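You operate a simulated robot arm through the tools that you are given. There is no shell and no other tool. Be economical: measure what you need, move in short steps, check, and stop when the job is done.

You run a simulated two-armed robot. Do the job below in one go: nothing can be reset, and whatever is moved stays where it is left.

JOB
Pass the flex tube to your other hand, fit it in the stand and push out two marks.
Fine: then pull the slide out and set the pot on the white tile.

The check looks at the end state, three seconds after you hand in, the way a careful person would. Anything else that was tipped, shoved, dropped, spilled or broken makes it a failure.

ROBOT AND FRAMES
Two 7-joint arms with two-finger parallel grippers on one trunk, on a base that drives. Base frame: it is fixed to the floor where the robot stands at the start and does not move with it; the origin is under the middle of the robot, x ahead of it, y to its left, z up; the surface under the hand at the start is at about z = 800. Readings come in mm, rad, newtons and seconds.
The left shoulder is at the start at [70, 133, 1301], the right one opposite. With the tool pointing down near the work surface each hand reaches from about 100 to 600 mm from the robot's upright axis, wherever it stands, measured 20 degrees to its own side. Places, roughly: fork of the blue stand [600, -200, 900]; steel slide [600, -200, 800]; white tile [600, -1000, 800]. Payload 1.57 kg a hand.
Tool frame (each hand has its own): the origin (TCP) lies between the finger pads and is the grasp point; the fingertips stand 30 mm ahead of it; z points along the fingers, y is the line along which they close. The gripper opens to 80 mm. The fingers are 17 mm wide and 12 mm thick; the gripper's body (40 by 82 mm) begins 80 mm behind the TCP.
Orientation is that of the tool frame in the base frame, as a unit quaternion [x, y, z, w]. With the fingers straight down and closing along the base's y, the tool's x points along the base's -x, its y along +y and its z along -z.

CONTROLS
- The arms move only by the tool servo_tool. It takes "left_series", "right_series" or both (then of equal length, played together; a hand with none holds still); each is a list of rows, each a list of 7 numbers: the shift along the tool's x, y, z in mm, then the turn, a rotation vector about the tool's x, y, z in rad, then the opening in per cent of the stroke, from 0 (shut) to 100 (fully open). In form: [[tx, ty, tz, wx, wy, wz, claw], ...]. A call has 1 to 20 rows; each row is the pose to reach, as a shift and turn from the pose commanded when the call began, along the tool's axes at that moment. Rows are played at 5 a second. More than 50 mm and 0.15 rad between two rows, or a gripper value outside its range, and nothing of the call is played. Where a pose cannot be reached the arm comes as near as it can. A force on the tool above 40 N (or 10 N above the force at the start of the call, whichever is more), or a blocked arm, ends the call early, and 0.2 s more pass. Each finger travels about 153 mm/s and halts on what it meets, pressing with about 42 N; the grip force reading is that of the motor and also rises with nothing between the fingers. The clock runs only during rows and for 0.2 s after the last one: add rows that repeat a pose to give the fingers time. It gives the time, the measured TCP pose, the force on the tool (base axes), the opening and the grip force at its end, in the units of the frame above (readings bear some noise), with the torque about the TCP (base axes, N m) and any sound that the robot's microphone picked up.
- Cameras (640 x 400 px; columns grow to the right, rows downward): "scene" is now at [127, -16.2, 1511.7]; the picture's right is [-0.24, -0.97, 0.00], its down [-0.73, 0.18, -0.66] and it looks along [0.64, -0.16, -0.75] (base axes); focal length 262 px, centre (320, 200). "left" rides on the left gripper at [72, 7, -122] in its tool frame; the picture's right is [-0.09, 1.00, 0.00], its down [-0.84, -0.08, -0.54] and it looks along [-0.54, -0.05, 0.84] (tool axes); focal length 238 px, centre (320, 200). "right" rides on the right gripper at [72, -6, -122] in its tool frame; the picture's right is [0.09, 1.00, 0.00], its down [-0.84, 0.08, -0.54] and it looks along [-0.54, 0.05, 0.84] (tool axes); focal length 238 px, centre (320, 200). There is no depth. A picture from a camera that has moved, and an enlarged one, comes with that camera's place and axes in the base frame and with its lens.
- snapshot(camera): a new picture of that camera. It takes no simulated time.
- lift_body(by): slides the trunk up (or, below 0, down) by that many mm; the arms and the scene camera ride with it, the base frame stays. It gives what a move gives, with no picture.
- roll_base(legs): drives the robot by 1 to 6 legs, each [ahead, left, turn to the left] in mm, mm and rad, along the robot's own axes; the way and the turn of a leg run together, so that a leg with both is an arc; at most 1500 mm and 3.142 rad a leg. The arms and the cameras ride along, it lands a little off, and it stops where it bumps. It gives what a move gives.
- pan_tilt(pan, tilt): turns the head with the scene camera to pan (to the left, within 1.501 rad either way) and tilt (down, from -0.506 to 1.204), counted from straight ahead of the robot. It gives what a move gives.
- close_up(camera, box): a new picture of the part [left, top, right, bottom] of that camera's present view, enlarged. It takes no simulated time.
- job_done(): hands the job in; it is judged then, once.

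Go step by step. Nothing tells you exact positions but the pictures and the camera data: compare them with the known pose of the tool, close in by small moves and look again before you grip or let go. The budget is 120 turns and 88 pictures, counting those below and the enlarged ones. Unless the task says otherwise, let go and move clear before handing in, and close with one line.

The tools are called after "Emit:" by a JSON object that holds its "op" and its "data". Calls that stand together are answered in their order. servo_tool: Moves the arms, as the interface text tells. Its arguments: {"type":"object","properties":{"left_series":{"type":"array"},"right_series":{"type":"array"}},"required":[]} The other tools are called the same way: lift_body (by) slides the trunk up or down; roll_base (legs) drives the base; pan_tilt (pan, tilt) turns the head that bears the scene camera; snapshot (camera) takes a picture; close_up (camera, box) takes an enlarged picture of a part of a camera's view; job_done () hands the job in.

At the start:

```text
clock: 0.0
left_tool_pos: [445.5, 69.4, 1246.7]
left_ee_rot: [0.0, 1.0, 0.001, 0.0]
left_force: [-0.3, 0.8, 0.2]
left_torque: [0.02, 0.03, -0.01]
left_gripper_width: 80.3
left_grasp_force: 0.0
right_tool_pos: [397.7, -325.0, 1277.9]
right_ee_rot: [0.001, 1.0, 0.001, 0.0]
right_force: [0.0, 0.3, 0.5]
right_torque: [0.01, 0.03, 0.0]
right_gripper_width: 80.0
right_grasp_force: 0.0
trunk travel left (down, up): [-875.0, 65.0]
robot x, y, heading: [-0.5, 0.9, -0.004]
head pan, tilt: [-0.239, 0.848]
```

scene: 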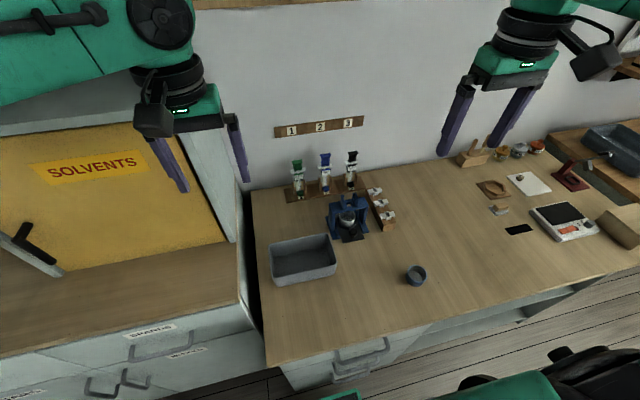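
right: 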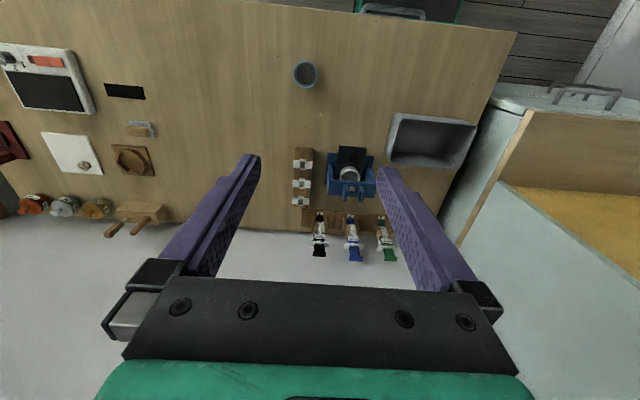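
left: 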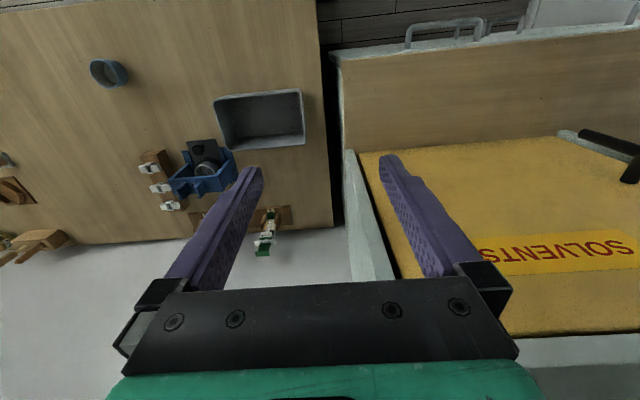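

I see a bench with a blue stand, three syringe-like tubes in a rack at the wall, a tray, and other items further right. I need a closer look to tell which one is the "flex tube".

Emit:
{"op": "close_up", "data": {"camera": "scene", "box": [260, 100, 420, 200]}}

Emit:
{"op": "close_up", "data": {"camera": "scene", "box": [310, 170, 440, 251]}}

Emit:
{"op": "close_up", "data": {"camera": "scene", "box": [450, 120, 640, 239]}}

```text
4.00 times, centred on (340, 150) of scene
camera zoom: at [127.0, -16.2, 1511.7], right [-0.24, -0.97, 0.0], down [-0.73, 0.18, -0.66], along [0.64, -0.16, -0.75], focal length 1048 px, centre (240, 400)
```

zoom: 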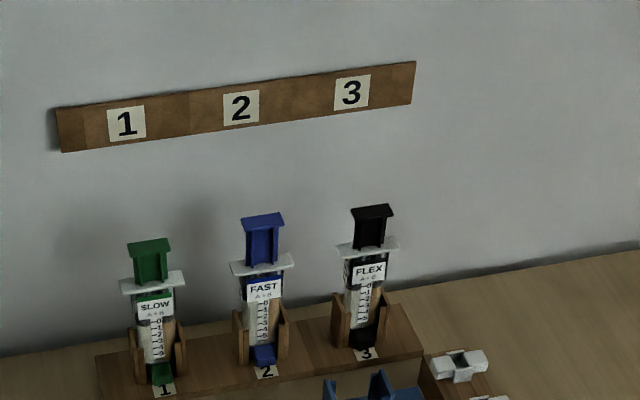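

```text
4.92 times, centred on (375, 210) of scene
camera zoom: at [127.0, -16.2, 1511.7], right [-0.24, -0.97, 0.0], down [-0.73, 0.18, -0.66], along [0.64, -0.16, -0.75], focal length 1289 px, centre (49, 148)
```

zoom: 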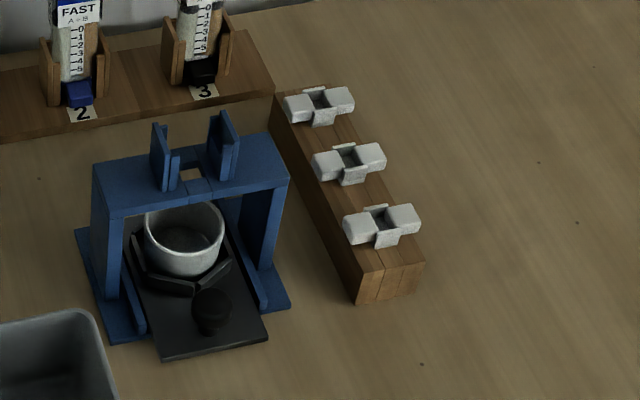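

```text
3.36 times, centred on (545, 180) of scene
camera zoom: at [127.0, -16.2, 1511.7], right [-0.24, -0.97, 0.0], down [-0.73, 0.18, -0.66], along [0.64, -0.16, -0.75], focal length 880 px, centre (-436, 269)
```

zoom: 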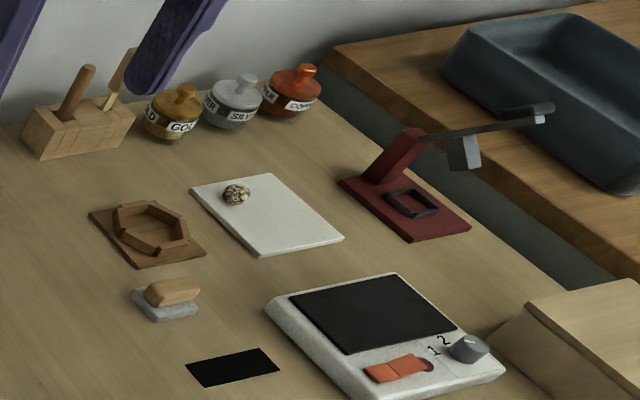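

The FLEX tube (black) sits in holder 3 at about (775, -293), with its flange near z 924. I'll zoom in for more detail on the stand, the white parts and the tube.

Emit:
{"op": "close_up", "data": {"camera": "right", "box": [280, 130, 420, 270]}}

Emit:
{"op": "close_up", "data": {"camera": "scene", "box": [325, 140, 405, 190]}}

Emit:
{"op": "close_up", "data": {"camera": "left", "box": [130, 120, 250, 220]}}

```text
2.86 times, centred on (350, 200) of right
camera zoom: at [325.1, -331.4, 1399.0], right [-0.09, 1.0, 0.0], down [0.84, 0.08, 0.54], along [0.54, 0.05, -0.84], focal length 681 px, centre (234, 200)
```

zoom: 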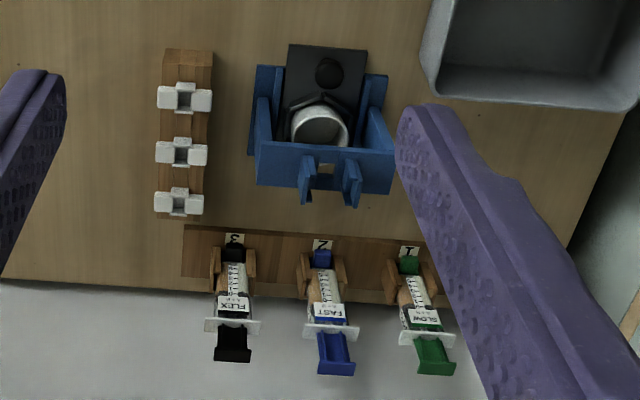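

```text
8.00 times, centred on (365, 165) of scene
camera zoom: at [127.0, -16.2, 1511.7], right [-0.24, -0.97, 0.0], down [-0.73, 0.18, -0.66], along [0.64, -0.16, -0.75], focal length 2095 px, centre (-40, 480)
```

zoom: 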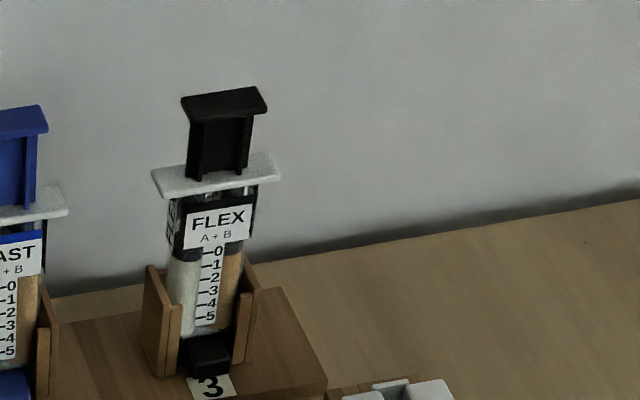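

```text
4.00 times, centred on (190, 170) of left
camera zoom: at [371.7, 76.6, 1368.3], right [0.09, 1.0, 0.0], down [0.84, -0.08, 0.54], along [0.54, -0.05, -0.84], focal length 953 px, centre (840, 320)
```

zoom: 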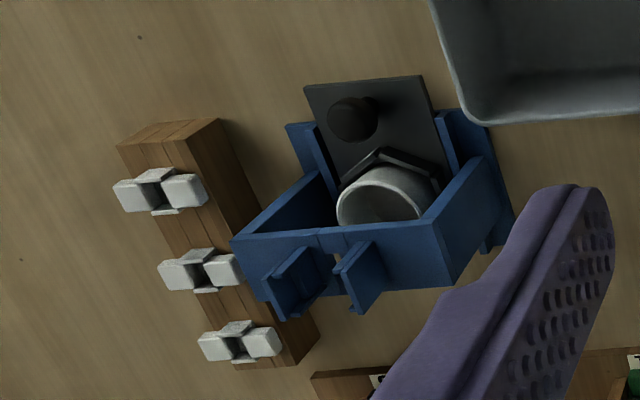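

The tube is a twin cartridge with a black part at its foot. I'll look down with the head to see how far my base can advance toward the bench.

Emit:
{"op": "pan_tilt", "data": {"pan": -0.1, "tilt": 1.2}}

Emit:
{"op": "snapshot", "data": {"camera": "scene"}}

```text
clock: 0.8
left_tool_pos: [445.0, 69.7, 1247.6]
left_ee_rot: [-0.001, 1.0, -0.001, 0.0]
left_force: [-0.6, -0.7, 0.0]
left_torque: [0.01, 0.0, -0.03]
left_gripper_width: 80.2
left_grasp_force: 0.0
right_tool_pos: [397.8, -324.0, 1278.0]
right_ee_rot: [0.0, 1.0, 0.0, 0.001]
right_force: [0.4, 0.4, 0.0]
right_torque: [0.0, 0.0, -0.01]
right_gripper_width: 80.0
right_grasp_force: 0.0
trunk travel left (down, up): [-875.0, 65.0]
robot x, y, heading: [0.9, -2.3, 0.002]
head pan, tilt: [-0.099, 1.201]
```

```text
78 pictures are left
camera scene: at [106.6, -3.2, 1487.8], right [-0.1, -0.99, 0.0], down [-0.93, 0.09, -0.36], along [0.36, -0.04, -0.93], focal length 262 px, centre (320, 200)
```

scene: 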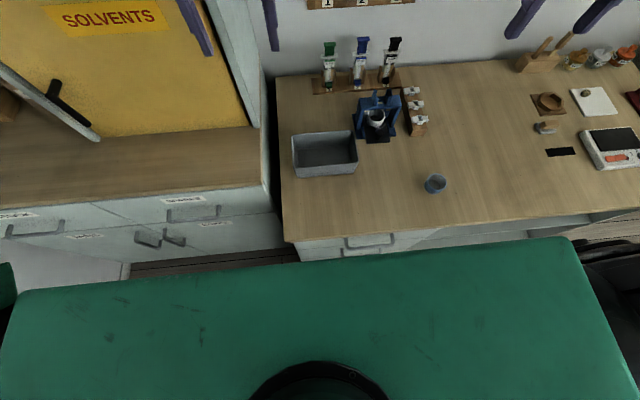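

The chest hides the base, so I'll creep ahead a little and see whether it goes freely; the arms are well above everything.

Emit:
{"op": "roll_base", "data": {"legs": [[100, 0, 0]]}}

Emit:
{"op": "pan_tilt", "data": {"pan": -0.35, "tilt": 0.85}}

Emit:
{"op": "snapshot", "data": {"camera": "scene"}}

```text
clock: 1.9
left_tool_pos: [505.1, 69.8, 1246.5]
left_ee_rot: [-0.001, 1.0, 0.0, -0.001]
left_force: [0.2, -0.7, -0.1]
left_torque: [0.03, 0.07, 0.02]
left_gripper_width: 80.0
left_grasp_force: 0.1
right_tool_pos: [458.4, -323.8, 1275.8]
right_ee_rot: [0.001, 1.0, 0.001, -0.001]
right_force: [0.7, 0.8, -0.6]
right_torque: [0.0, 0.06, 0.0]
right_gripper_width: 80.3
right_grasp_force: 0.0
trunk travel left (down, up): [-875.0, 65.0]
robot x, y, heading: [55.3, -0.2, -0.001]
head pan, tilt: [-0.099, 1.201]
stopped in leg 1: the robot was blocked; the commanded pose is now the measured one
```

```text
clock: 2.8
left_tool_pos: [501.3, 68.9, 1246.0]
left_ee_rot: [0.0, 1.0, 0.001, -0.001]
left_force: [0.5, 0.2, -0.7]
left_torque: [-0.03, 0.0, 0.02]
left_gripper_width: 80.0
left_grasp_force: 0.0
right_tool_pos: [456.4, -324.6, 1277.2]
right_ee_rot: [0.0, 1.0, 0.002, 0.0]
right_force: [0.9, -0.9, 0.7]
right_torque: [0.02, -0.02, 0.01]
right_gripper_width: 79.8
right_grasp_force: 0.2
trunk travel left (down, up): [-875.0, 65.0]
robot x, y, heading: [57.2, 0.1, -0.0]
head pan, tilt: [-0.351, 0.85]
```

```text
77 pictures are left
camera scene: at [183.0, -24.7, 1511.2], right [-0.34, -0.94, 0.0], down [-0.71, 0.26, -0.66], along [0.62, -0.23, -0.75], focal length 262 px, centre (320, 200)
```

scene: 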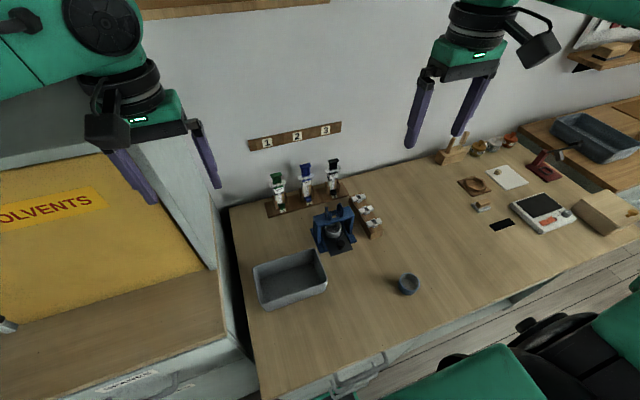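

The base stops at x ≈ 57. I'll back off slightly and slide right so the tube and stand lie between the two arms, then measure.

Emit:
{"op": "roll_base", "data": {"legs": [[-12, 0, 0], [0, -250, 0]]}}

Emit:
{"op": "pan_tilt", "data": {"pan": 0.0, "tilt": 0.85}}

Emit:
{"op": "close_up", "data": {"camera": "scene", "box": [240, 110, 400, 210]}}

Emit:
{"op": "snapshot", "data": {"camera": "left"}}

Emit:
{"op": "snapshot", "data": {"camera": "right"}}

```text
clock: 4.9
left_tool_pos: [488.7, -170.8, 1247.4]
left_ee_rot: [-0.002, 1.0, -0.001, -0.001]
left_force: [-1.0, -0.2, -0.7]
left_torque: [-0.02, -0.02, 0.0]
left_gripper_width: 80.1
left_grasp_force: 0.1
right_tool_pos: [443.3, -565.5, 1278.1]
right_ee_rot: [-0.001, 1.0, -0.001, 0.001]
right_force: [0.0, 0.1, 0.3]
right_torque: [-0.03, -0.02, -0.01]
right_gripper_width: 79.9
right_grasp_force: 0.0
trunk travel left (down, up): [-875.0, 65.0]
robot x, y, heading: [43.9, -245.5, 0.0]
head pan, tilt: [-0.351, 0.85]
```

```text
clock: 5.8
left_tool_pos: [489.1, -173.8, 1247.4]
left_ee_rot: [-0.002, 1.0, 0.001, 0.0]
left_force: [-0.9, 0.8, 0.2]
left_torque: [0.01, 0.0, 0.0]
left_gripper_width: 80.0
left_grasp_force: 0.1
right_tool_pos: [444.5, -570.0, 1278.8]
right_ee_rot: [0.0, 1.0, 0.001, 0.002]
right_force: [0.4, -0.2, 0.4]
right_torque: [0.02, 0.0, -0.03]
right_gripper_width: 79.9
right_grasp_force: 0.0
trunk travel left (down, up): [-875.0, 65.0]
robot x, y, heading: [44.0, -247.3, 0.007]
head pan, tilt: [0.0, 0.85]
```

```text
4.00 times, centred on (320, 160) of scene
camera zoom: at [174.0, -243.4, 1511.5], right [0.0, -1.0, 0.0], down [-0.75, 0.0, -0.66], along [0.66, 0.0, -0.75], focal length 1048 px, centre (320, 360)
```

zoom: 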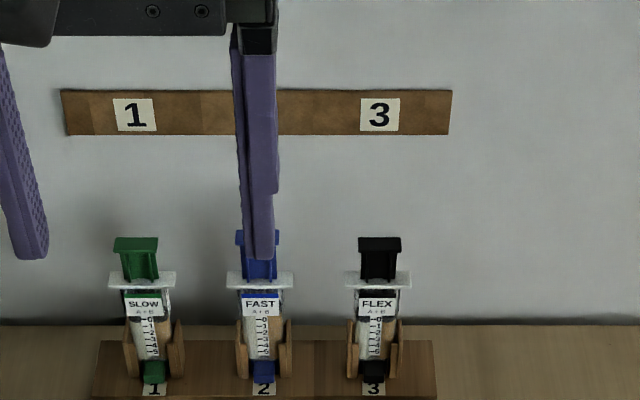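

```text
75 pictures are left
camera left: at [416.6, -168.2, 1368.2], right [0.09, 1.0, 0.0], down [0.84, -0.08, 0.54], along [0.54, -0.05, -0.84], focal length 238 px, centre (320, 200)
```

left: 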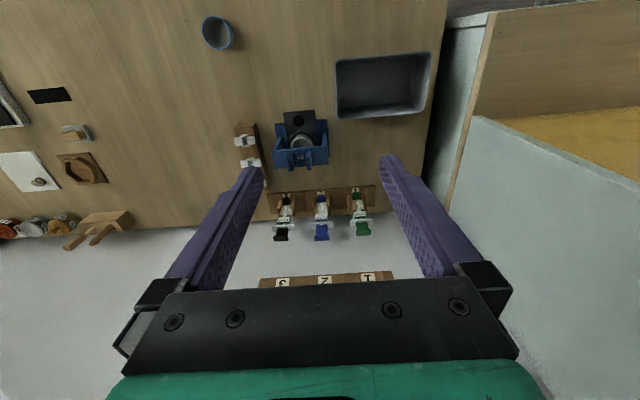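

```text
74 pictures are left
camera right: at [370.6, -576.6, 1398.7], right [-0.09, 1.0, 0.0], down [0.84, 0.08, 0.54], along [0.54, 0.05, -0.84], focal length 238 px, centre (320, 200)
```

right: 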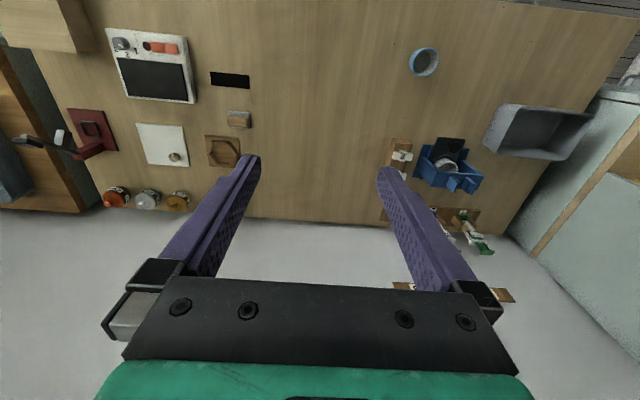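

Tube FLEX triangulates to about (776, -291), flange z ≈ 924; the stand's fork is near (597, -219). I'll lower the trunk and look from closer.

Emit:
{"op": "lift_body", "data": {"by": -150}}

Emit:
{"op": "servo_tool", "data": {"left_series": [[30, 0, 0, 0, 0, 0, 100], [60, 0, 0, 0, 0, 0, 100], [100, -20, 0, 0, 0, 0, 100], [130, -30, 0, 0, 0, 0, 100]]}}

Emit:
{"op": "snapshot", "data": {"camera": "left"}}

Emit:
{"op": "snapshot", "data": {"camera": "scene"}}

```text
clock: 7.5
left_tool_pos: [488.8, -174.0, 1097.6]
left_ee_rot: [-0.001, 1.0, 0.0, 0.0]
left_force: [0.1, -0.1, -1.0]
left_torque: [-0.01, 0.01, 0.0]
left_gripper_width: 80.0
left_grasp_force: 0.1
right_tool_pos: [442.9, -568.5, 1128.0]
right_ee_rot: [-0.001, 1.0, 0.001, 0.001]
right_force: [0.5, 0.9, -0.1]
right_torque: [0.0, -0.03, 0.0]
right_gripper_width: 80.2
right_grasp_force: 0.0
trunk travel left (down, up): [-725.0, 215.0]
robot x, y, heading: [43.6, -241.8, 0.003]
head pan, tilt: [0.0, 0.85]
```

```text
clock: 8.5
left_tool_pos: [357.9, -205.2, 1098.2]
left_ee_rot: [-0.003, 1.0, 0.0, 0.0]
left_force: [0.7, 0.0, -0.5]
left_torque: [0.01, 0.0, 0.01]
left_gripper_width: 80.3
left_grasp_force: 0.0
right_tool_pos: [441.1, -569.5, 1127.5]
right_ee_rot: [-0.001, 1.0, 0.0, 0.001]
right_force: [-0.8, -0.6, 0.3]
right_torque: [0.03, -0.06, 0.0]
right_gripper_width: 80.2
right_grasp_force: 0.0
trunk travel left (down, up): [-725.0, 215.0]
robot x, y, heading: [44.4, -245.6, 0.001]
head pan, tilt: [0.0, 0.85]
```

```text
73 pictures are left
camera left: at [285.5, -198.5, 1219.2], right [0.09, 1.0, 0.0], down [0.84, -0.07, 0.54], along [0.54, -0.05, -0.84], focal length 238 px, centre (320, 200)
```

left: 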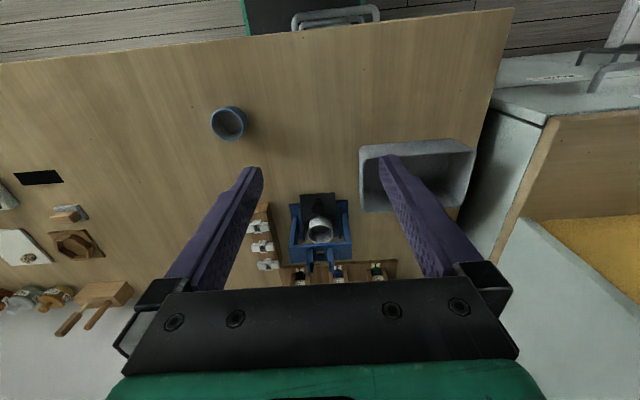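

```text
72 pictures are left
camera scene: at [173.2, -242.5, 1361.6], right [0.0, -1.0, 0.0], down [-0.75, 0.0, -0.66], along [0.66, 0.0, -0.75], focal length 262 px, centre (320, 200)
```

scene: 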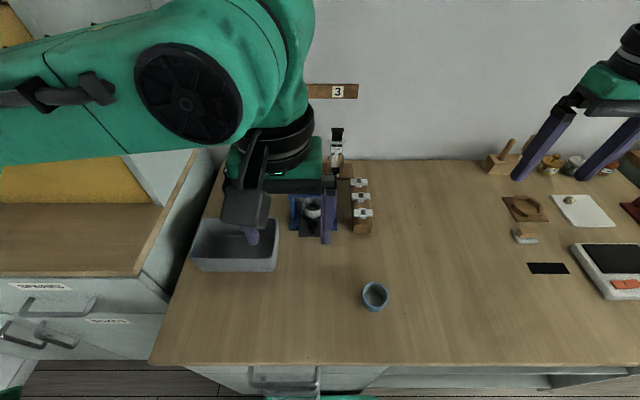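

The left arm blocks the view; I'll swing it to the left and take close-ups of the stand and tube from the scene camera.

Emit:
{"op": "servo_tool", "data": {"left_series": [[130, 40, 0, 0, 0, 0, 100], [130, 85, 0, 0, 0, 0, 100], [130, 130, 0, 0, 0, 0, 100], [130, 175, 0, 0, 0, 0, 100]]}}

Emit:
{"op": "close_up", "data": {"camera": "scene", "box": [280, 170, 380, 240]}}

Emit:
{"op": "close_up", "data": {"camera": "scene", "box": [310, 115, 370, 185]}}

Emit:
{"op": "close_up", "data": {"camera": "left", "box": [180, 180, 320, 300]}}

```text
refused: row 1 steps farther than a row can; nothing moved
```

```text
5.71 times, centred on (330, 205) of scene
camera zoom: at [173.2, -242.5, 1361.6], right [0.0, -1.0, 0.0], down [-0.75, 0.0, -0.66], along [0.66, 0.0, -0.75], focal length 1497 px, centre (263, 171)
```

zoom: 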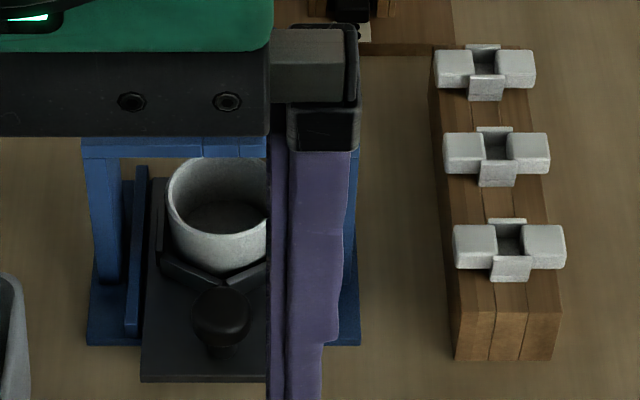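

```text
5.71 times, centred on (340, 150) of scene
camera zoom: at [173.2, -242.5, 1361.6], right [0.0, -1.0, 0.0], down [-0.75, 0.0, -0.66], along [0.66, 0.0, -0.75], focal length 1497 px, centre (206, 486)
```

zoom: 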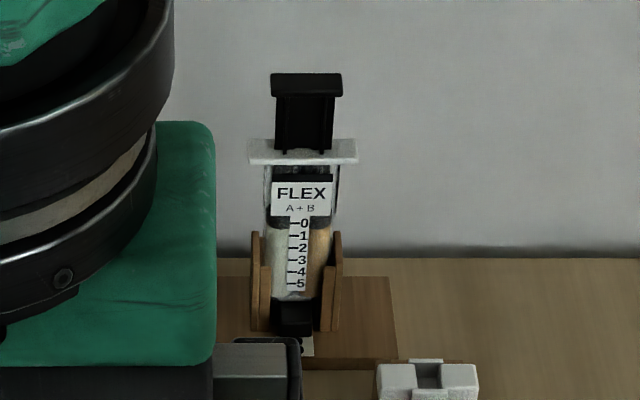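

```text
3.33 times, centred on (250, 240) of left
camera zoom: at [285.5, -198.5, 1219.2], right [0.09, 1.0, 0.0], down [0.84, -0.07, 0.54], along [0.54, -0.05, -0.84], focal length 794 px, centre (553, 67)
```

zoom: 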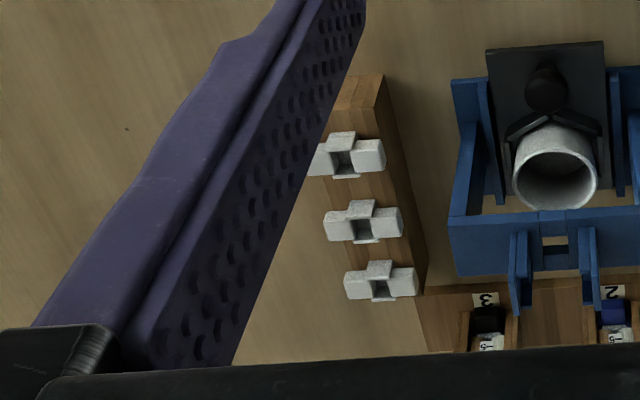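

I'll move the left arm aside in smaller steps and look again at the stand.

Emit:
{"op": "servo_tool", "data": {"left_series": [[0, 45, 0, 0, 0, 0, 100], [0, 90, 0, 0, 0, 0, 100], [0, 135, 0, 0, 0, 0, 100], [0, 180, 0, 0, 0, 0, 100], [0, 220, 0, 0, 0, 0, 100]]}}

Emit:
{"op": "close_up", "data": {"camera": "scene", "box": [280, 165, 380, 235]}}

Emit:
{"op": "close_up", "data": {"camera": "left", "box": [130, 160, 250, 300]}}

```text
clock: 9.7
left_tool_pos: [357.9, 17.1, 1097.0]
left_ee_rot: [-0.001, 1.0, 0.0, 0.0]
left_force: [-1.1, 0.3, 0.8]
left_torque: [-0.01, -0.02, 0.01]
left_gripper_width: 80.0
left_grasp_force: 0.1
right_tool_pos: [442.1, -567.1, 1128.0]
right_ee_rot: [-0.001, 1.0, 0.0, 0.001]
right_force: [-0.5, 0.4, 0.2]
right_torque: [-0.02, -0.01, -0.01]
right_gripper_width: 79.9
right_grasp_force: 0.0
trunk travel left (down, up): [-725.0, 215.0]
robot x, y, heading: [43.1, -243.1, 0.0]
head pan, tilt: [0.0, 0.85]
```

```text
5.71 times, centred on (330, 200) of scene
camera zoom: at [172.9, -241.1, 1361.6], right [0.0, -1.0, 0.0], down [-0.75, 0.0, -0.66], along [0.66, 0.0, -0.75], focal length 1497 px, centre (263, 200)
```

zoom: 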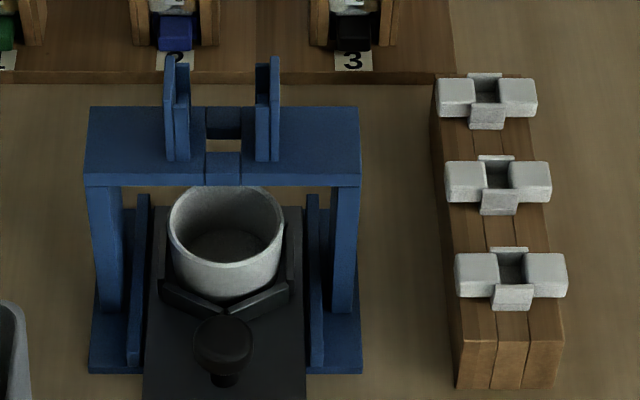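

```text
2.86 times, centred on (190, 230) of left
camera zoom: at [284.3, 23.4, 1218.1], right [0.09, 1.0, 0.0], down [0.84, -0.08, 0.54], along [0.54, -0.05, -0.84], focal length 681 px, centre (691, 114)
```

zoom: 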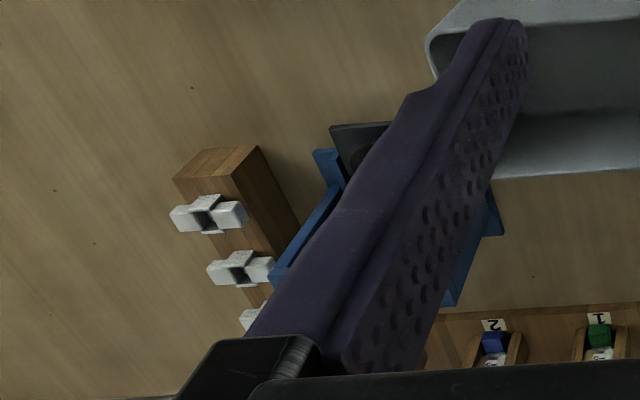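

Measured: stand bridge top z ≈ 901, front edge x ≈ 588, fork centre y ≈ -224, plates to z ≈ 948; tube stands in a similar wooden fork. Plan: right hand takes the tube from the front (fingers tilted forward, closing along y), left hand takes it from the left side. I now bring the right hand closer with a 60° pitch.

Emit:
{"op": "servo_tool", "data": {"right_series": [[-22, 21, 7, 0, -0.149, 0, 100], [-44, 42, 14, 0, -0.298, 0, 100], [-66, 63, 21, 0, -0.447, 0, 100], [-88, 84, 28, 0, -0.596, 0, 100], [-110, 105, 35, 0, -0.745, 0, 100], [-132, 126, 42, 0, -0.894, 0, 100], [-154, 147, 48, 0, -1.043, 0, 100], [-154, 190, 48, 0, -1.047, 0, 100], [-154, 235, 48, 0, -1.047, 0, 100], [-154, 276, 48, 0, -1.047, 0, 100]]}}

Emit:
{"op": "snapshot", "data": {"camera": "right"}}

Emit:
{"op": "snapshot", "data": {"camera": "scene"}}

```text
clock: 11.9
left_tool_pos: [359.1, 15.0, 1096.9]
left_ee_rot: [-0.002, 1.0, 0.001, -0.001]
left_force: [-0.4, 0.5, -0.5]
left_torque: [0.01, 0.04, -0.02]
left_gripper_width: 79.8
left_grasp_force: 0.1
right_tool_pos: [596.7, -292.7, 1082.1]
right_ee_rot: [0.0, 0.866, 0.001, 0.5]
right_force: [-0.4, 0.8, 0.4]
right_torque: [-0.01, 0.02, 0.01]
right_gripper_width: 80.0
right_grasp_force: 0.1
trunk travel left (down, up): [-725.0, 215.0]
robot x, y, heading: [44.7, -243.8, 0.003]
head pan, tilt: [0.0, 0.85]
```

```text
66 pictures are left
camera right: at [455.0, -299.5, 1078.6], right [-0.05, 1.0, -0.08], down [-0.05, 0.08, 1.0], along [1.0, 0.05, 0.05], focal length 238 px, centre (320, 200)
```

right: 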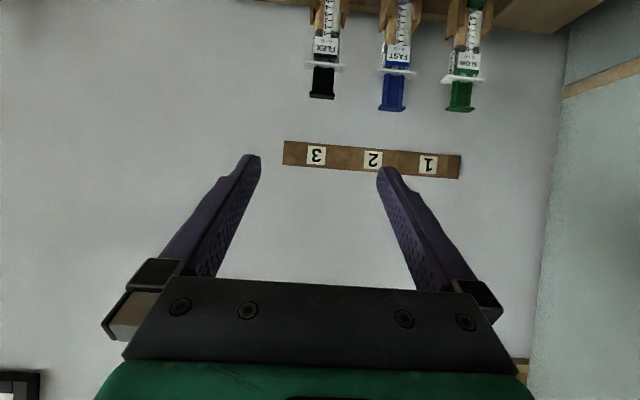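

```text
65 pictures are left
camera scene: at [176.0, -241.9, 1361.3], right [0.0, -1.0, 0.0], down [-0.75, 0.0, -0.66], along [0.66, 0.0, -0.75], focal length 262 px, centre (320, 200)
```

scene: 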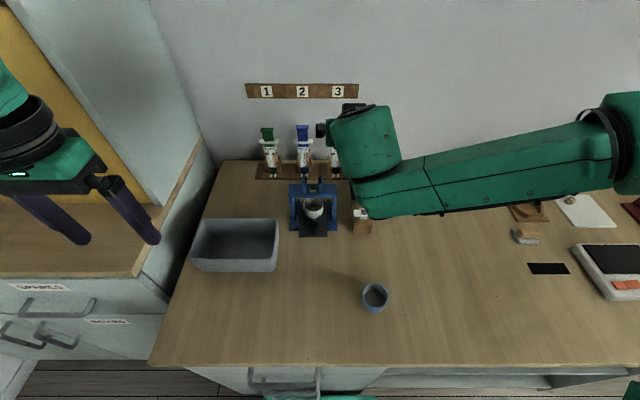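

The tube is centred in the wrist view at y ≈ -292. To keep the wrist camera clear of the stand I'll use a 45° pitch and go to a standoff 130 mm back from the tube.

Emit:
{"op": "servo_tool", "data": {"right_series": [[13, 0.5, 41, 0, 0.09, 0, 100], [27, 1, 82, 0, 0.18, 0, 100], [40.5, 1.7, 124, 0, 0.262, 0, 100], [40.5, 1.7, 124, 0, 0.262, 0, 75]]}}

Emit:
{"op": "snapshot", "data": {"camera": "right"}}

Emit:
{"op": "close_up", "data": {"camera": "right", "box": [260, 40, 400, 180]}}

```text
clock: 12.9
left_tool_pos: [358.8, 14.7, 1096.7]
left_ee_rot: [-0.001, 1.0, 0.0, 0.0]
left_force: [-0.4, -0.8, -0.3]
left_torque: [0.02, 0.03, 0.02]
left_gripper_width: 80.2
left_grasp_force: 0.1
right_tool_pos: [648.9, -332.4, 1002.0]
right_ee_rot: [0.0, 0.924, 0.0, 0.382]
right_force: [0.4, -0.1, -0.5]
right_torque: [-0.01, -0.02, 0.0]
right_gripper_width: 60.2
right_grasp_force: 0.0
right hand out of reach, approached as far as the arm can: row 1, 2, 3, 4
trunk travel left (down, up): [-725.0, 215.0]
robot x, y, heading: [44.6, -244.4, 0.002]
head pan, tilt: [0.0, 0.85]
```

```text
64 pictures are left
camera right: at [511.3, -339.5, 1036.1], right [-0.07, 1.0, -0.06], down [0.21, 0.08, 0.98], along [0.98, 0.05, -0.21], focal length 238 px, centre (320, 200)
```

right: 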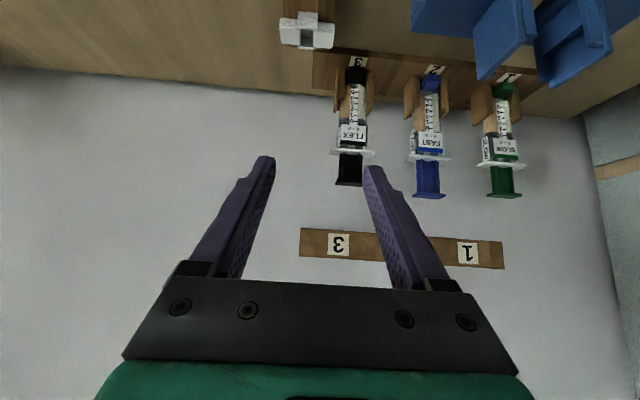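

```text
2.86 times, centred on (330, 110) of right
camera zoom: at [511.3, -339.5, 1036.1], right [-0.07, 1.0, -0.06], down [0.21, 0.08, 0.98], along [0.98, 0.05, -0.21], focal length 681 px, centre (291, 457)
```

zoom: 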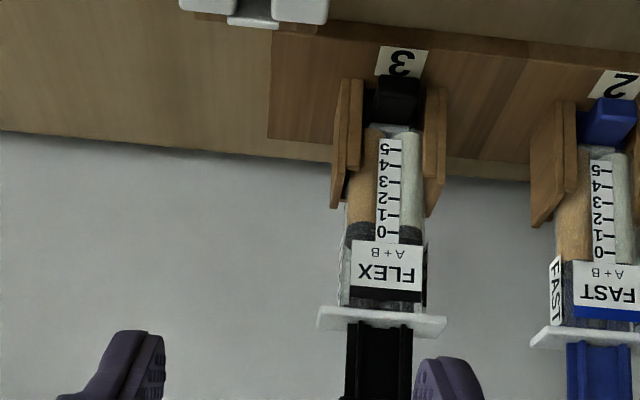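

At this base position the right arm runs out of reach when working toward its inner side. I'll raise the trunk a bit, shift the base left so the tube lies on the right hand's own side, then retry.

Emit:
{"op": "lift_body", "data": {"by": 40}}

Emit:
{"op": "roll_base", "data": {"legs": [[0, 210, 0]]}}

```text
clock: 13.7
left_tool_pos: [357.4, 14.7, 1138.5]
left_ee_rot: [-0.003, 1.0, 0.0, 0.0]
left_force: [0.7, -0.2, 0.1]
left_torque: [0.0, 0.02, -0.01]
left_gripper_width: 80.0
left_grasp_force: 0.1
right_tool_pos: [649.4, -332.7, 1042.3]
right_ee_rot: [0.0, 0.924, 0.001, 0.383]
right_force: [1.1, 0.1, -0.2]
right_torque: [0.04, 0.01, -0.03]
right_gripper_width: 60.3
right_grasp_force: 0.1
trunk travel left (down, up): [-765.0, 175.0]
robot x, y, heading: [44.2, -246.8, 0.005]
head pan, tilt: [0.0, 0.85]
```

```text
clock: 15.4
left_tool_pos: [357.2, 221.9, 1138.1]
left_ee_rot: [-0.002, 1.0, 0.001, -0.001]
left_force: [0.3, -0.6, 0.1]
left_torque: [0.01, -0.01, -0.03]
left_gripper_width: 79.9
left_grasp_force: 0.1
right_tool_pos: [648.6, -124.6, 1042.1]
right_ee_rot: [0.0, 0.924, 0.002, 0.383]
right_force: [-0.3, -0.5, 0.0]
right_torque: [-0.02, 0.01, -0.01]
right_gripper_width: 60.0
right_grasp_force: 0.0
trunk travel left (down, up): [-765.0, 175.0]
robot x, y, heading: [41.5, -38.1, 0.003]
head pan, tilt: [0.0, 0.85]
```

Emit:
{"op": "servo_tool", "data": {"right_series": [[0, -45, 0, 0, 0, 0, 75], [0, -90, 0, 0, 0, 0, 75], [0, -130, 0, 0, 0, 0, 75], [0, -166, 0, 0, 0, 0, 75]]}}

```text
clock: 16.4
left_tool_pos: [356.4, 222.2, 1137.5]
left_ee_rot: [-0.002, 1.0, 0.001, 0.0]
left_force: [-0.6, 0.1, -0.4]
left_torque: [0.03, 0.01, 0.04]
left_gripper_width: 80.1
left_grasp_force: 0.1
right_tool_pos: [647.8, -291.3, 1041.1]
right_ee_rot: [0.0, 0.924, 0.002, 0.383]
right_force: [-0.7, -0.9, -0.7]
right_torque: [0.02, 0.03, 0.01]
right_gripper_width: 60.0
right_grasp_force: 0.1
trunk travel left (down, up): [-765.0, 175.0]
robot x, y, heading: [43.7, -35.0, 0.006]
head pan, tilt: [0.0, 0.85]
```

Emit:
{"op": "servo_tool", "data": {"right_series": [[7, 0, 33, 0, 0, 0, 75], [14, 0, 65, 0, 0, 0, 75]]}}

Emit:
{"op": "snapshot", "data": {"camera": "right"}}

Emit:
{"op": "close_up", "data": {"camera": "scene", "box": [380, 100, 480, 180]}}

```text
clock: 17.0
left_tool_pos: [360.1, 223.1, 1138.2]
left_ee_rot: [-0.002, 1.0, 0.0, -0.001]
left_force: [0.0, -0.9, -0.7]
left_torque: [-0.01, 0.02, -0.01]
left_gripper_width: 80.2
left_grasp_force: 0.1
right_tool_pos: [686.7, -290.4, 982.3]
right_ee_rot: [-0.001, 0.924, 0.002, 0.383]
right_force: [0.5, -0.3, -0.2]
right_torque: [0.0, 0.01, 0.0]
right_gripper_width: 59.9
right_grasp_force: 0.1
trunk travel left (down, up): [-765.0, 175.0]
robot x, y, heading: [47.0, -35.6, 0.0]
head pan, tilt: [0.0, 0.85]
```

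```text
62 pictures are left
camera right: at [548.9, -297.1, 1016.9], right [-0.07, 1.0, -0.06], down [0.21, 0.08, 0.98], along [0.98, 0.05, -0.21], focal length 238 px, centre (320, 200)
```

right: 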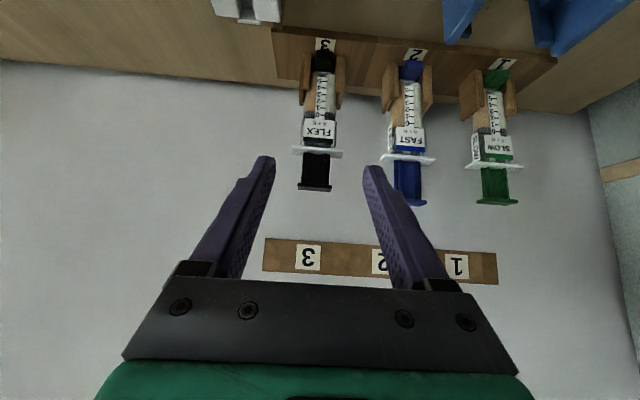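

```text
5.00 times, centred on (430, 140) of scene
camera zoom: at [175.2, -34.4, 1401.4], right [0.0, -1.0, 0.0], down [-0.75, 0.0, -0.66], along [0.66, 0.0, -0.75], focal length 1310 px, centre (-230, 500)
```

zoom: 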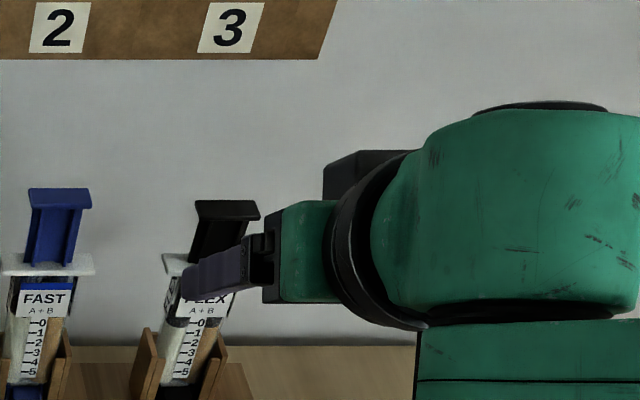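

Triangulation gives the label face at x ≈ 780 (body centre ≈ 788), y ≈ -291.5, flange underside z ≈ 916, wooden walls up to ≈ 865. I approach along the fingers to TCP (779, -291.5, 895), open, and look before gripping.

Emit:
{"op": "servo_tool", "data": {"right_series": [[-1, -1, 40, 0, 0, 0, 80], [-2, -1, 75, 0, 0, 0, 80], [-3, -1, 105, 0, 0, 0, 80], [-3.5, -1, 127, 0, 0, 0, 80], [-3.5, -1, 127, 0, 0, 0, 80]]}}

Emit:
{"op": "snapshot", "data": {"camera": "right"}}

Emit:
{"op": "close_up", "data": {"camera": "scene", "box": [370, 100, 500, 190]}}

```text
clock: 18.2
left_tool_pos: [357.1, 223.7, 1137.2]
left_ee_rot: [-0.001, 1.0, 0.0, -0.001]
left_force: [-0.7, 0.6, 0.0]
left_torque: [0.02, 0.0, -0.03]
left_gripper_width: 79.9
left_grasp_force: 0.0
right_tool_pos: [714.2, -301.8, 948.2]
right_ee_rot: [0.0, 0.923, 0.002, 0.384]
right_force: [0.5, -0.5, 0.7]
right_torque: [0.0, -0.03, 0.0]
right_gripper_width: 64.0
right_grasp_force: 0.0
right hand out of reach, approached as far as the arm can: row 2, 3, 4, 5
trunk travel left (down, up): [-765.0, 175.0]
robot x, y, heading: [43.4, -36.5, 0.003]
head pan, tilt: [0.0, 0.85]
```

```text
60 pictures are left
camera right: at [576.7, -309.1, 983.0], right [-0.07, 1.0, -0.06], down [0.21, 0.08, 0.98], along [0.98, 0.05, -0.21], focal length 238 px, centre (320, 200)
```

right: 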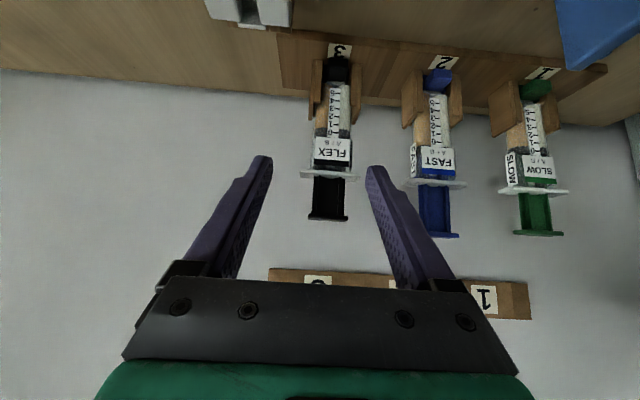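

```text
4.44 times, centred on (435, 145) of scene
camera zoom: at [173.3, -34.1, 1401.5], right [0.0, -1.0, 0.0], down [-0.75, 0.0, -0.66], along [0.66, 0.0, -0.75], focal length 1164 px, centre (-191, 444)
```

zoom: 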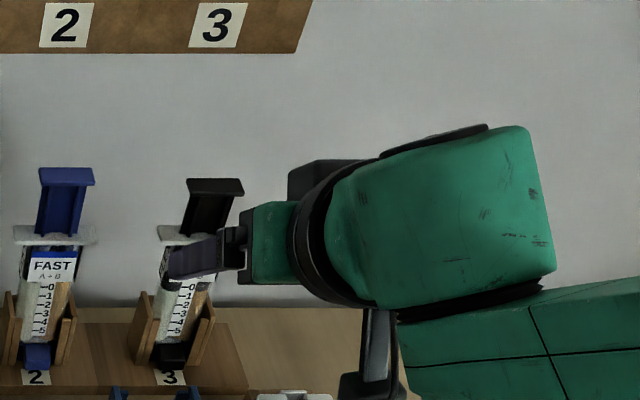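

The arm runs out of reach about 65 mm short. I'll raise the trunk (a more natural shoulder height) and retry the approach from above.

Emit:
{"op": "lift_body", "data": {"by": 90}}

Emit:
{"op": "servo_tool", "data": {"right_series": [[5, 5, 45, 0, 0, 0, 80], [10, 10, 65, 0, 0, 0, 80]]}}

```text
clock: 19.4
left_tool_pos: [357.1, 224.1, 1226.7]
left_ee_rot: [-0.003, 1.0, -0.001, 0.0]
left_force: [0.6, 0.1, 0.1]
left_torque: [-0.03, 0.03, 0.0]
left_gripper_width: 79.8
left_grasp_force: 0.1
right_tool_pos: [715.6, -301.2, 1039.4]
right_ee_rot: [0.0, 0.923, 0.001, 0.384]
right_force: [0.2, 0.1, 0.3]
right_torque: [0.05, -0.02, -0.03]
right_gripper_width: 63.8
right_grasp_force: 0.1
trunk travel left (down, up): [-855.0, 85.0]
robot x, y, heading: [42.2, -32.9, 0.004]
head pan, tilt: [0.0, 0.85]
```

```text
clock: 20.0
left_tool_pos: [357.3, 224.1, 1225.9]
left_ee_rot: [-0.002, 1.0, 0.0, 0.0]
left_force: [-0.1, -0.7, 0.0]
left_torque: [0.0, 0.01, 0.0]
left_gripper_width: 79.8
left_grasp_force: 0.2
right_tool_pos: [708.1, -302.0, 1029.5]
right_ee_rot: [-0.001, 0.924, 0.002, 0.382]
right_force: [-0.7, 0.9, 0.8]
right_torque: [-0.02, -0.01, -0.01]
right_gripper_width: 64.4
right_grasp_force: 0.0
right hand out of reach, approached as far as the arm can: row 1, 2
trunk travel left (down, up): [-855.0, 85.0]
robot x, y, heading: [42.2, -38.0, 0.0]
head pan, tilt: [0.0, 0.85]
```

Still limited, so it looks like a wrist/elbow limit rather than length. I'll test in free air whether yawing the hand to the right frees reach (which would mean turning the robot left).

Emit:
{"op": "servo_tool", "data": {"right_series": [[0, 0, 0, 0.1, 0, 0.1, 80], [0, 0, 0, 0.2, 0, 0.2, 80], [0, 0, 0, 0.3, 0, 0.3, 80], [-7, 0, 35, 0.3, 0, 0.3, 80], [-14, 0, 70, 0.3, 0, 0.3, 80]]}}

Emit:
{"op": "snapshot", "data": {"camera": "scene"}}

```text
clock: 21.2
left_tool_pos: [357.0, 223.0, 1227.0]
left_ee_rot: [-0.002, 1.0, 0.0, 0.0]
left_force: [-0.4, 0.3, -0.3]
left_torque: [0.05, 0.04, -0.06]
left_gripper_width: 80.0
left_grasp_force: 0.1
right_tool_pos: [691.5, -323.4, 1041.8]
right_ee_rot: [0.194, 0.903, -0.079, 0.375]
right_force: [-0.2, -0.3, -0.1]
right_torque: [0.0, 0.02, -0.02]
right_gripper_width: 63.9
right_grasp_force: 0.0
right hand out of reach, approached as far as the arm can: row 1, 2, 3, 4, 5
trunk travel left (down, up): [-855.0, 85.0]
robot x, y, heading: [42.0, -38.9, 0.006]
head pan, tilt: [0.0, 0.85]
```

```text
58 pictures are left
camera scene: at [173.7, -34.0, 1491.5], right [0.0, -1.0, 0.0], down [-0.75, 0.0, -0.66], along [0.66, 0.0, -0.75], focal length 262 px, centre (320, 200)
```

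scene: 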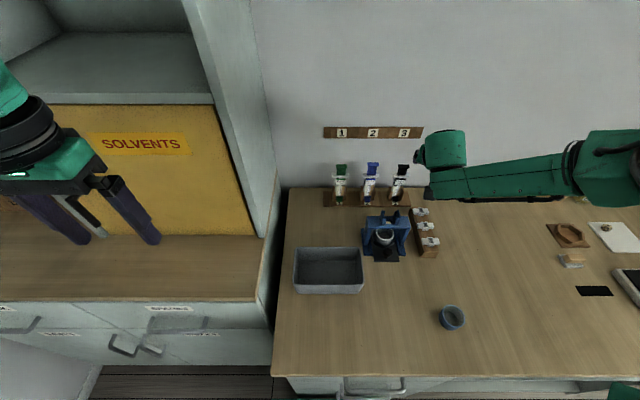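

Yawing right alone doesn't help; but turning the robot left brings the right shoulder nearer the bench and puts the tube on the arm's own side. I'll back off, shift right, turn left 0.55 rad and come forward again.

Emit:
{"op": "roll_base", "data": {"legs": [[-130, 0, 0], [0, -170, 0], [0, 0, 0.55]]}}

Emit:
{"op": "snapshot", "data": {"camera": "scene"}}

```text
clock: 25.1
left_tool_pos: [46.0, 179.2, 1227.6]
left_ee_rot: [-0.274, 0.962, 0.0, 0.0]
left_force: [0.6, 0.5, 0.4]
left_torque: [-0.03, -0.02, 0.03]
left_gripper_width: 80.1
left_grasp_force: 0.0
right_tool_pos: [618.5, -110.0, 1042.0]
right_ee_rot: [-0.061, 0.922, 0.027, 0.381]
right_force: [0.1, 0.6, -1.0]
right_torque: [0.0, -0.01, -0.02]
right_gripper_width: 64.2
right_grasp_force: 0.0
trunk travel left (down, up): [-855.0, 85.0]
robot x, y, heading: [-84.2, -206.0, 0.556]
head pan, tilt: [0.0, 0.85]
```

```text
57 pictures are left
camera scene: at [25.9, -137.1, 1491.5], right [0.53, -0.85, 0.0], down [-0.64, -0.4, -0.66], along [0.56, 0.35, -0.75], focal length 262 px, centre (320, 200)
```

scene: 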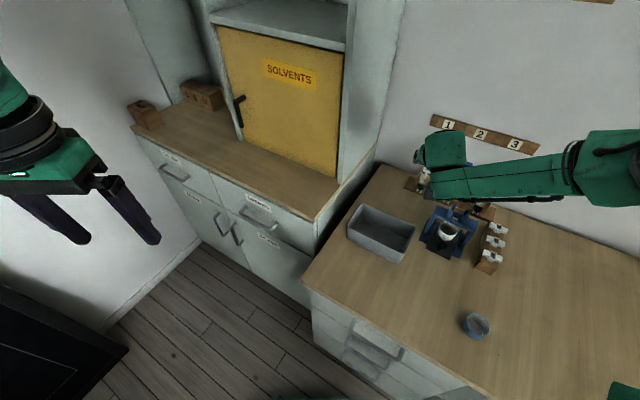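

Emit:
{"op": "roll_base", "data": {"legs": [[110, -68, 0]]}}

```text
clock: 26.2
left_tool_pos: [120.2, 180.2, 1226.5]
left_ee_rot: [-0.272, 0.962, 0.001, -0.002]
left_force: [-0.4, -0.1, -0.3]
left_torque: [-0.01, 0.05, 0.01]
left_gripper_width: 80.1
left_grasp_force: 0.1
right_tool_pos: [691.5, -112.4, 1040.8]
right_ee_rot: [-0.058, 0.923, 0.028, 0.38]
right_force: [-0.5, -0.2, -0.2]
right_torque: [-0.02, 0.03, 0.01]
right_gripper_width: 63.9
right_grasp_force: 0.0
trunk travel left (down, up): [-855.0, 85.0]
robot x, y, heading: [-15.2, -206.2, 0.555]
head pan, tilt: [0.0, 0.85]
stopped in leg 1: the robot was blocked; the commanded pose is now the measured one
```

The base corner meets the bench at x ≈ -15. I'll bring the hand in front of the tube from here, fix the yaw, and see how far it reaches.

Emit:
{"op": "servo_tool", "data": {"right_series": [[0, -45, 0, 0.03, 0, 0.03, 80], [0, -90, 0, 0.06, 0, 0.06, 80], [16, -135, -10, 0.089, 0, 0.089, 80], [33, -177.6, 0, 0.089, 0, 0.089, 80], [51.3, -177.6, 19.5, 0.089, 0, 0.089, 80]]}}

Emit:
{"op": "servo_tool", "data": {"right_series": [[0, 0, 35, 0, 0, 0, 80], [0, 0, 60, 0, 0, 0, 80]]}}

```text
clock: 27.4
left_tool_pos: [116.6, 181.0, 1227.5]
left_ee_rot: [-0.271, 0.962, 0.0, -0.001]
left_force: [-0.7, 0.5, -0.3]
left_torque: [-0.02, 0.04, -0.03]
left_gripper_width: 80.1
left_grasp_force: 0.1
right_tool_pos: [688.6, -290.0, 991.7]
right_ee_rot: [0.0, 0.924, 0.002, 0.383]
right_force: [-0.3, -0.2, -0.6]
right_torque: [-0.01, 0.0, -0.02]
right_gripper_width: 64.0
right_grasp_force: 0.0
trunk travel left (down, up): [-855.0, 85.0]
robot x, y, heading: [-16.2, -206.0, 0.549]
head pan, tilt: [0.0, 0.85]
```

```text
clock: 28.0
left_tool_pos: [115.9, 180.9, 1225.8]
left_ee_rot: [-0.272, 0.962, -0.001, 0.0]
left_force: [-0.2, -0.1, -0.1]
left_torque: [0.01, 0.02, 0.01]
left_gripper_width: 80.0
left_grasp_force: 0.0
right_tool_pos: [719.3, -291.6, 965.3]
right_ee_rot: [-0.002, 0.924, 0.0, 0.382]
right_force: [-0.7, -0.1, 0.0]
right_torque: [-0.01, 0.01, -0.03]
right_gripper_width: 63.9
right_grasp_force: 0.0
right hand out of reach, approached as far as the arm can: row 2
trunk travel left (down, up): [-855.0, 85.0]
robot x, y, heading: [-14.2, -209.1, 0.55]
head pan, tilt: [0.0, 0.85]
```

Reach is now pure length (≈684 mm from the shoulder). Standing sideways (90° left) puts the right shoulder ~90 mm nearer the wall, so I'll retract the hand, back off, move right, and turn.

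Emit:
{"op": "servo_tool", "data": {"right_series": [[-10, 0, -45, 0, 0, 0, 80], [-20, 0, -85, 0, 0, 0, 80]]}}

Emit:
{"op": "roll_base", "data": {"legs": [[-90, 55, 0], [-152, -247, 0], [0, 0, 1.02]]}}

Emit:
{"op": "snapshot", "data": {"camera": "scene"}}

```text
clock: 28.6
left_tool_pos: [112.8, 180.0, 1227.2]
left_ee_rot: [-0.272, 0.962, 0.0, 0.001]
left_force: [-0.8, 0.0, 0.1]
left_torque: [-0.03, -0.02, 0.02]
left_gripper_width: 80.2
left_grasp_force: 0.0
right_tool_pos: [670.2, -293.0, 1042.3]
right_ee_rot: [0.0, 0.924, 0.002, 0.383]
right_force: [0.7, 0.4, 0.6]
right_torque: [0.0, 0.0, 0.01]
right_gripper_width: 64.1
right_grasp_force: 0.1
trunk travel left (down, up): [-855.0, 85.0]
robot x, y, heading: [-13.3, -207.6, 0.552]
head pan, tilt: [0.0, 0.85]
```

```text
clock: 34.0
left_tool_pos: [-385.0, -188.1, 1226.3]
left_ee_rot: [0.713, -0.701, 0.001, 0.0]
left_force: [1.3, 0.1, -0.3]
left_torque: [0.04, -0.01, 0.02]
left_gripper_width: 80.1
left_grasp_force: 0.1
right_tool_pos: [305.4, 51.2, 1040.4]
right_ee_rot: [-0.457, 0.803, 0.191, 0.332]
right_force: [-0.3, -0.3, -0.9]
right_torque: [0.0, -0.01, -0.02]
right_gripper_width: 64.1
right_grasp_force: 0.1
trunk travel left (down, up): [-855.0, 85.0]
robot x, y, heading: [-120.4, -493.8, 1.587]
head pan, tilt: [0.0, 0.85]
```

```text
56 pictures are left
camera scene: at [-121.3, -366.0, 1491.5], right [1.0, 0.02, 0.0], down [0.01, -0.75, -0.66], along [-0.01, 0.66, -0.75], focal length 262 px, centre (320, 200)
```

scene: 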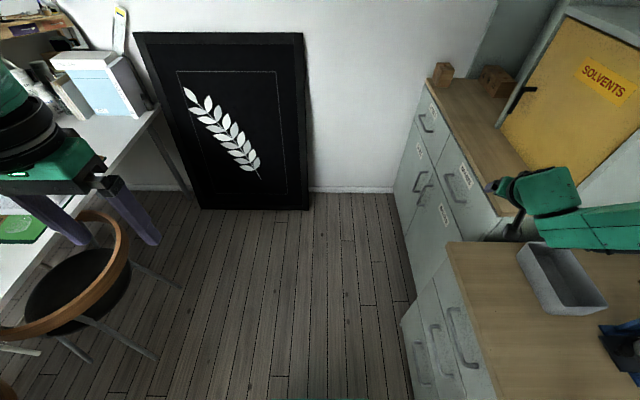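

I'm standing sideways now. Next, bring the right hand over the bench at y ≈ -240 with yaw corrected, then slide toward the bench.

Emit:
{"op": "servo_tool", "data": {"right_series": [[18.4, -27, -18.4, 0.0915, 0, 0.0915, 80], [36.8, -54, -36.8, 0.183, 0, 0.183, 80], [55.3, -81, -55.3, 0.2745, 0, 0.2745, 80], [73.7, -108, -73.7, 0.366, 0, 0.366, 80], [92, -135.6, -92, 0.4575, 0, 0.4575, 80], [110.5, -163, -110.5, 0.549, 0, 0.549, 80], [129, -190, -129, 0.64, 0, 0.64, 80], [147.4, -217, -147.4, 0.732, 0, 0.732, 80]]}}

Emit:
{"op": "roll_base", "data": {"legs": [[0, -182, 0]]}}

Emit:
{"op": "pan_tilt", "data": {"pan": -1.3, "tilt": 0.75}}

Emit:
{"op": "snapshot", "data": {"camera": "scene"}}

```text
clock: 35.8
left_tool_pos: [-384.7, -188.7, 1227.0]
left_ee_rot: [0.713, -0.701, 0.001, 0.0]
left_force: [-0.2, 0.0, 0.5]
left_torque: [0.01, -0.01, 0.0]
left_gripper_width: 80.0
left_grasp_force: 0.0
right_tool_pos: [386.8, -241.9, 1037.9]
right_ee_rot: [0.002, 0.925, 0.001, 0.381]
right_force: [-0.5, -0.5, 0.5]
right_torque: [0.04, 0.0, 0.0]
right_gripper_width: 63.9
right_grasp_force: 0.0
trunk travel left (down, up): [-855.0, 85.0]
robot x, y, heading: [-122.2, -501.4, 1.587]
head pan, tilt: [0.0, 0.85]
```

```text
clock: 37.3
left_tool_pos: [-209.5, -184.7, 1227.7]
left_ee_rot: [0.714, -0.7, 0.001, -0.001]
left_force: [0.0, 0.0, 0.1]
left_torque: [0.02, -0.04, 0.0]
left_gripper_width: 80.2
left_grasp_force: 0.1
right_tool_pos: [563.7, -235.9, 1038.3]
right_ee_rot: [-0.001, 0.924, 0.003, 0.383]
right_force: [-0.4, -0.1, 0.2]
right_torque: [0.01, -0.04, 0.02]
right_gripper_width: 64.0
right_grasp_force: 0.1
trunk travel left (down, up): [-855.0, 85.0]
robot x, y, heading: [60.7, -496.0, 1.591]
head pan, tilt: [0.0, 0.85]
```

```text
clock: 38.8
left_tool_pos: [-205.2, -184.9, 1227.1]
left_ee_rot: [0.713, -0.701, 0.0, -0.001]
left_force: [-0.4, -0.2, 0.4]
left_torque: [0.02, 0.0, -0.02]
left_gripper_width: 80.1
left_grasp_force: 0.0
right_tool_pos: [567.0, -237.7, 1036.7]
right_ee_rot: [-0.001, 0.924, 0.003, 0.382]
right_force: [0.4, 0.5, 0.1]
right_torque: [-0.01, 0.0, 0.01]
right_gripper_width: 63.8
right_grasp_force: 0.2
trunk travel left (down, up): [-855.0, 85.0]
robot x, y, heading: [59.6, -496.8, 1.587]
head pan, tilt: [-1.3, 0.75]
```

```text
55 pictures are left
camera scene: at [138.8, -417.8, 1499.5], right [0.28, -0.96, 0.0], down [-0.65, -0.19, -0.73], along [0.7, 0.21, -0.68], focal length 262 px, centre (320, 200)
```

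scene: 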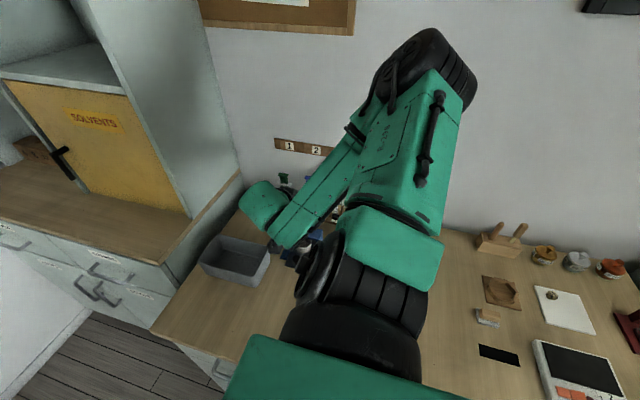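

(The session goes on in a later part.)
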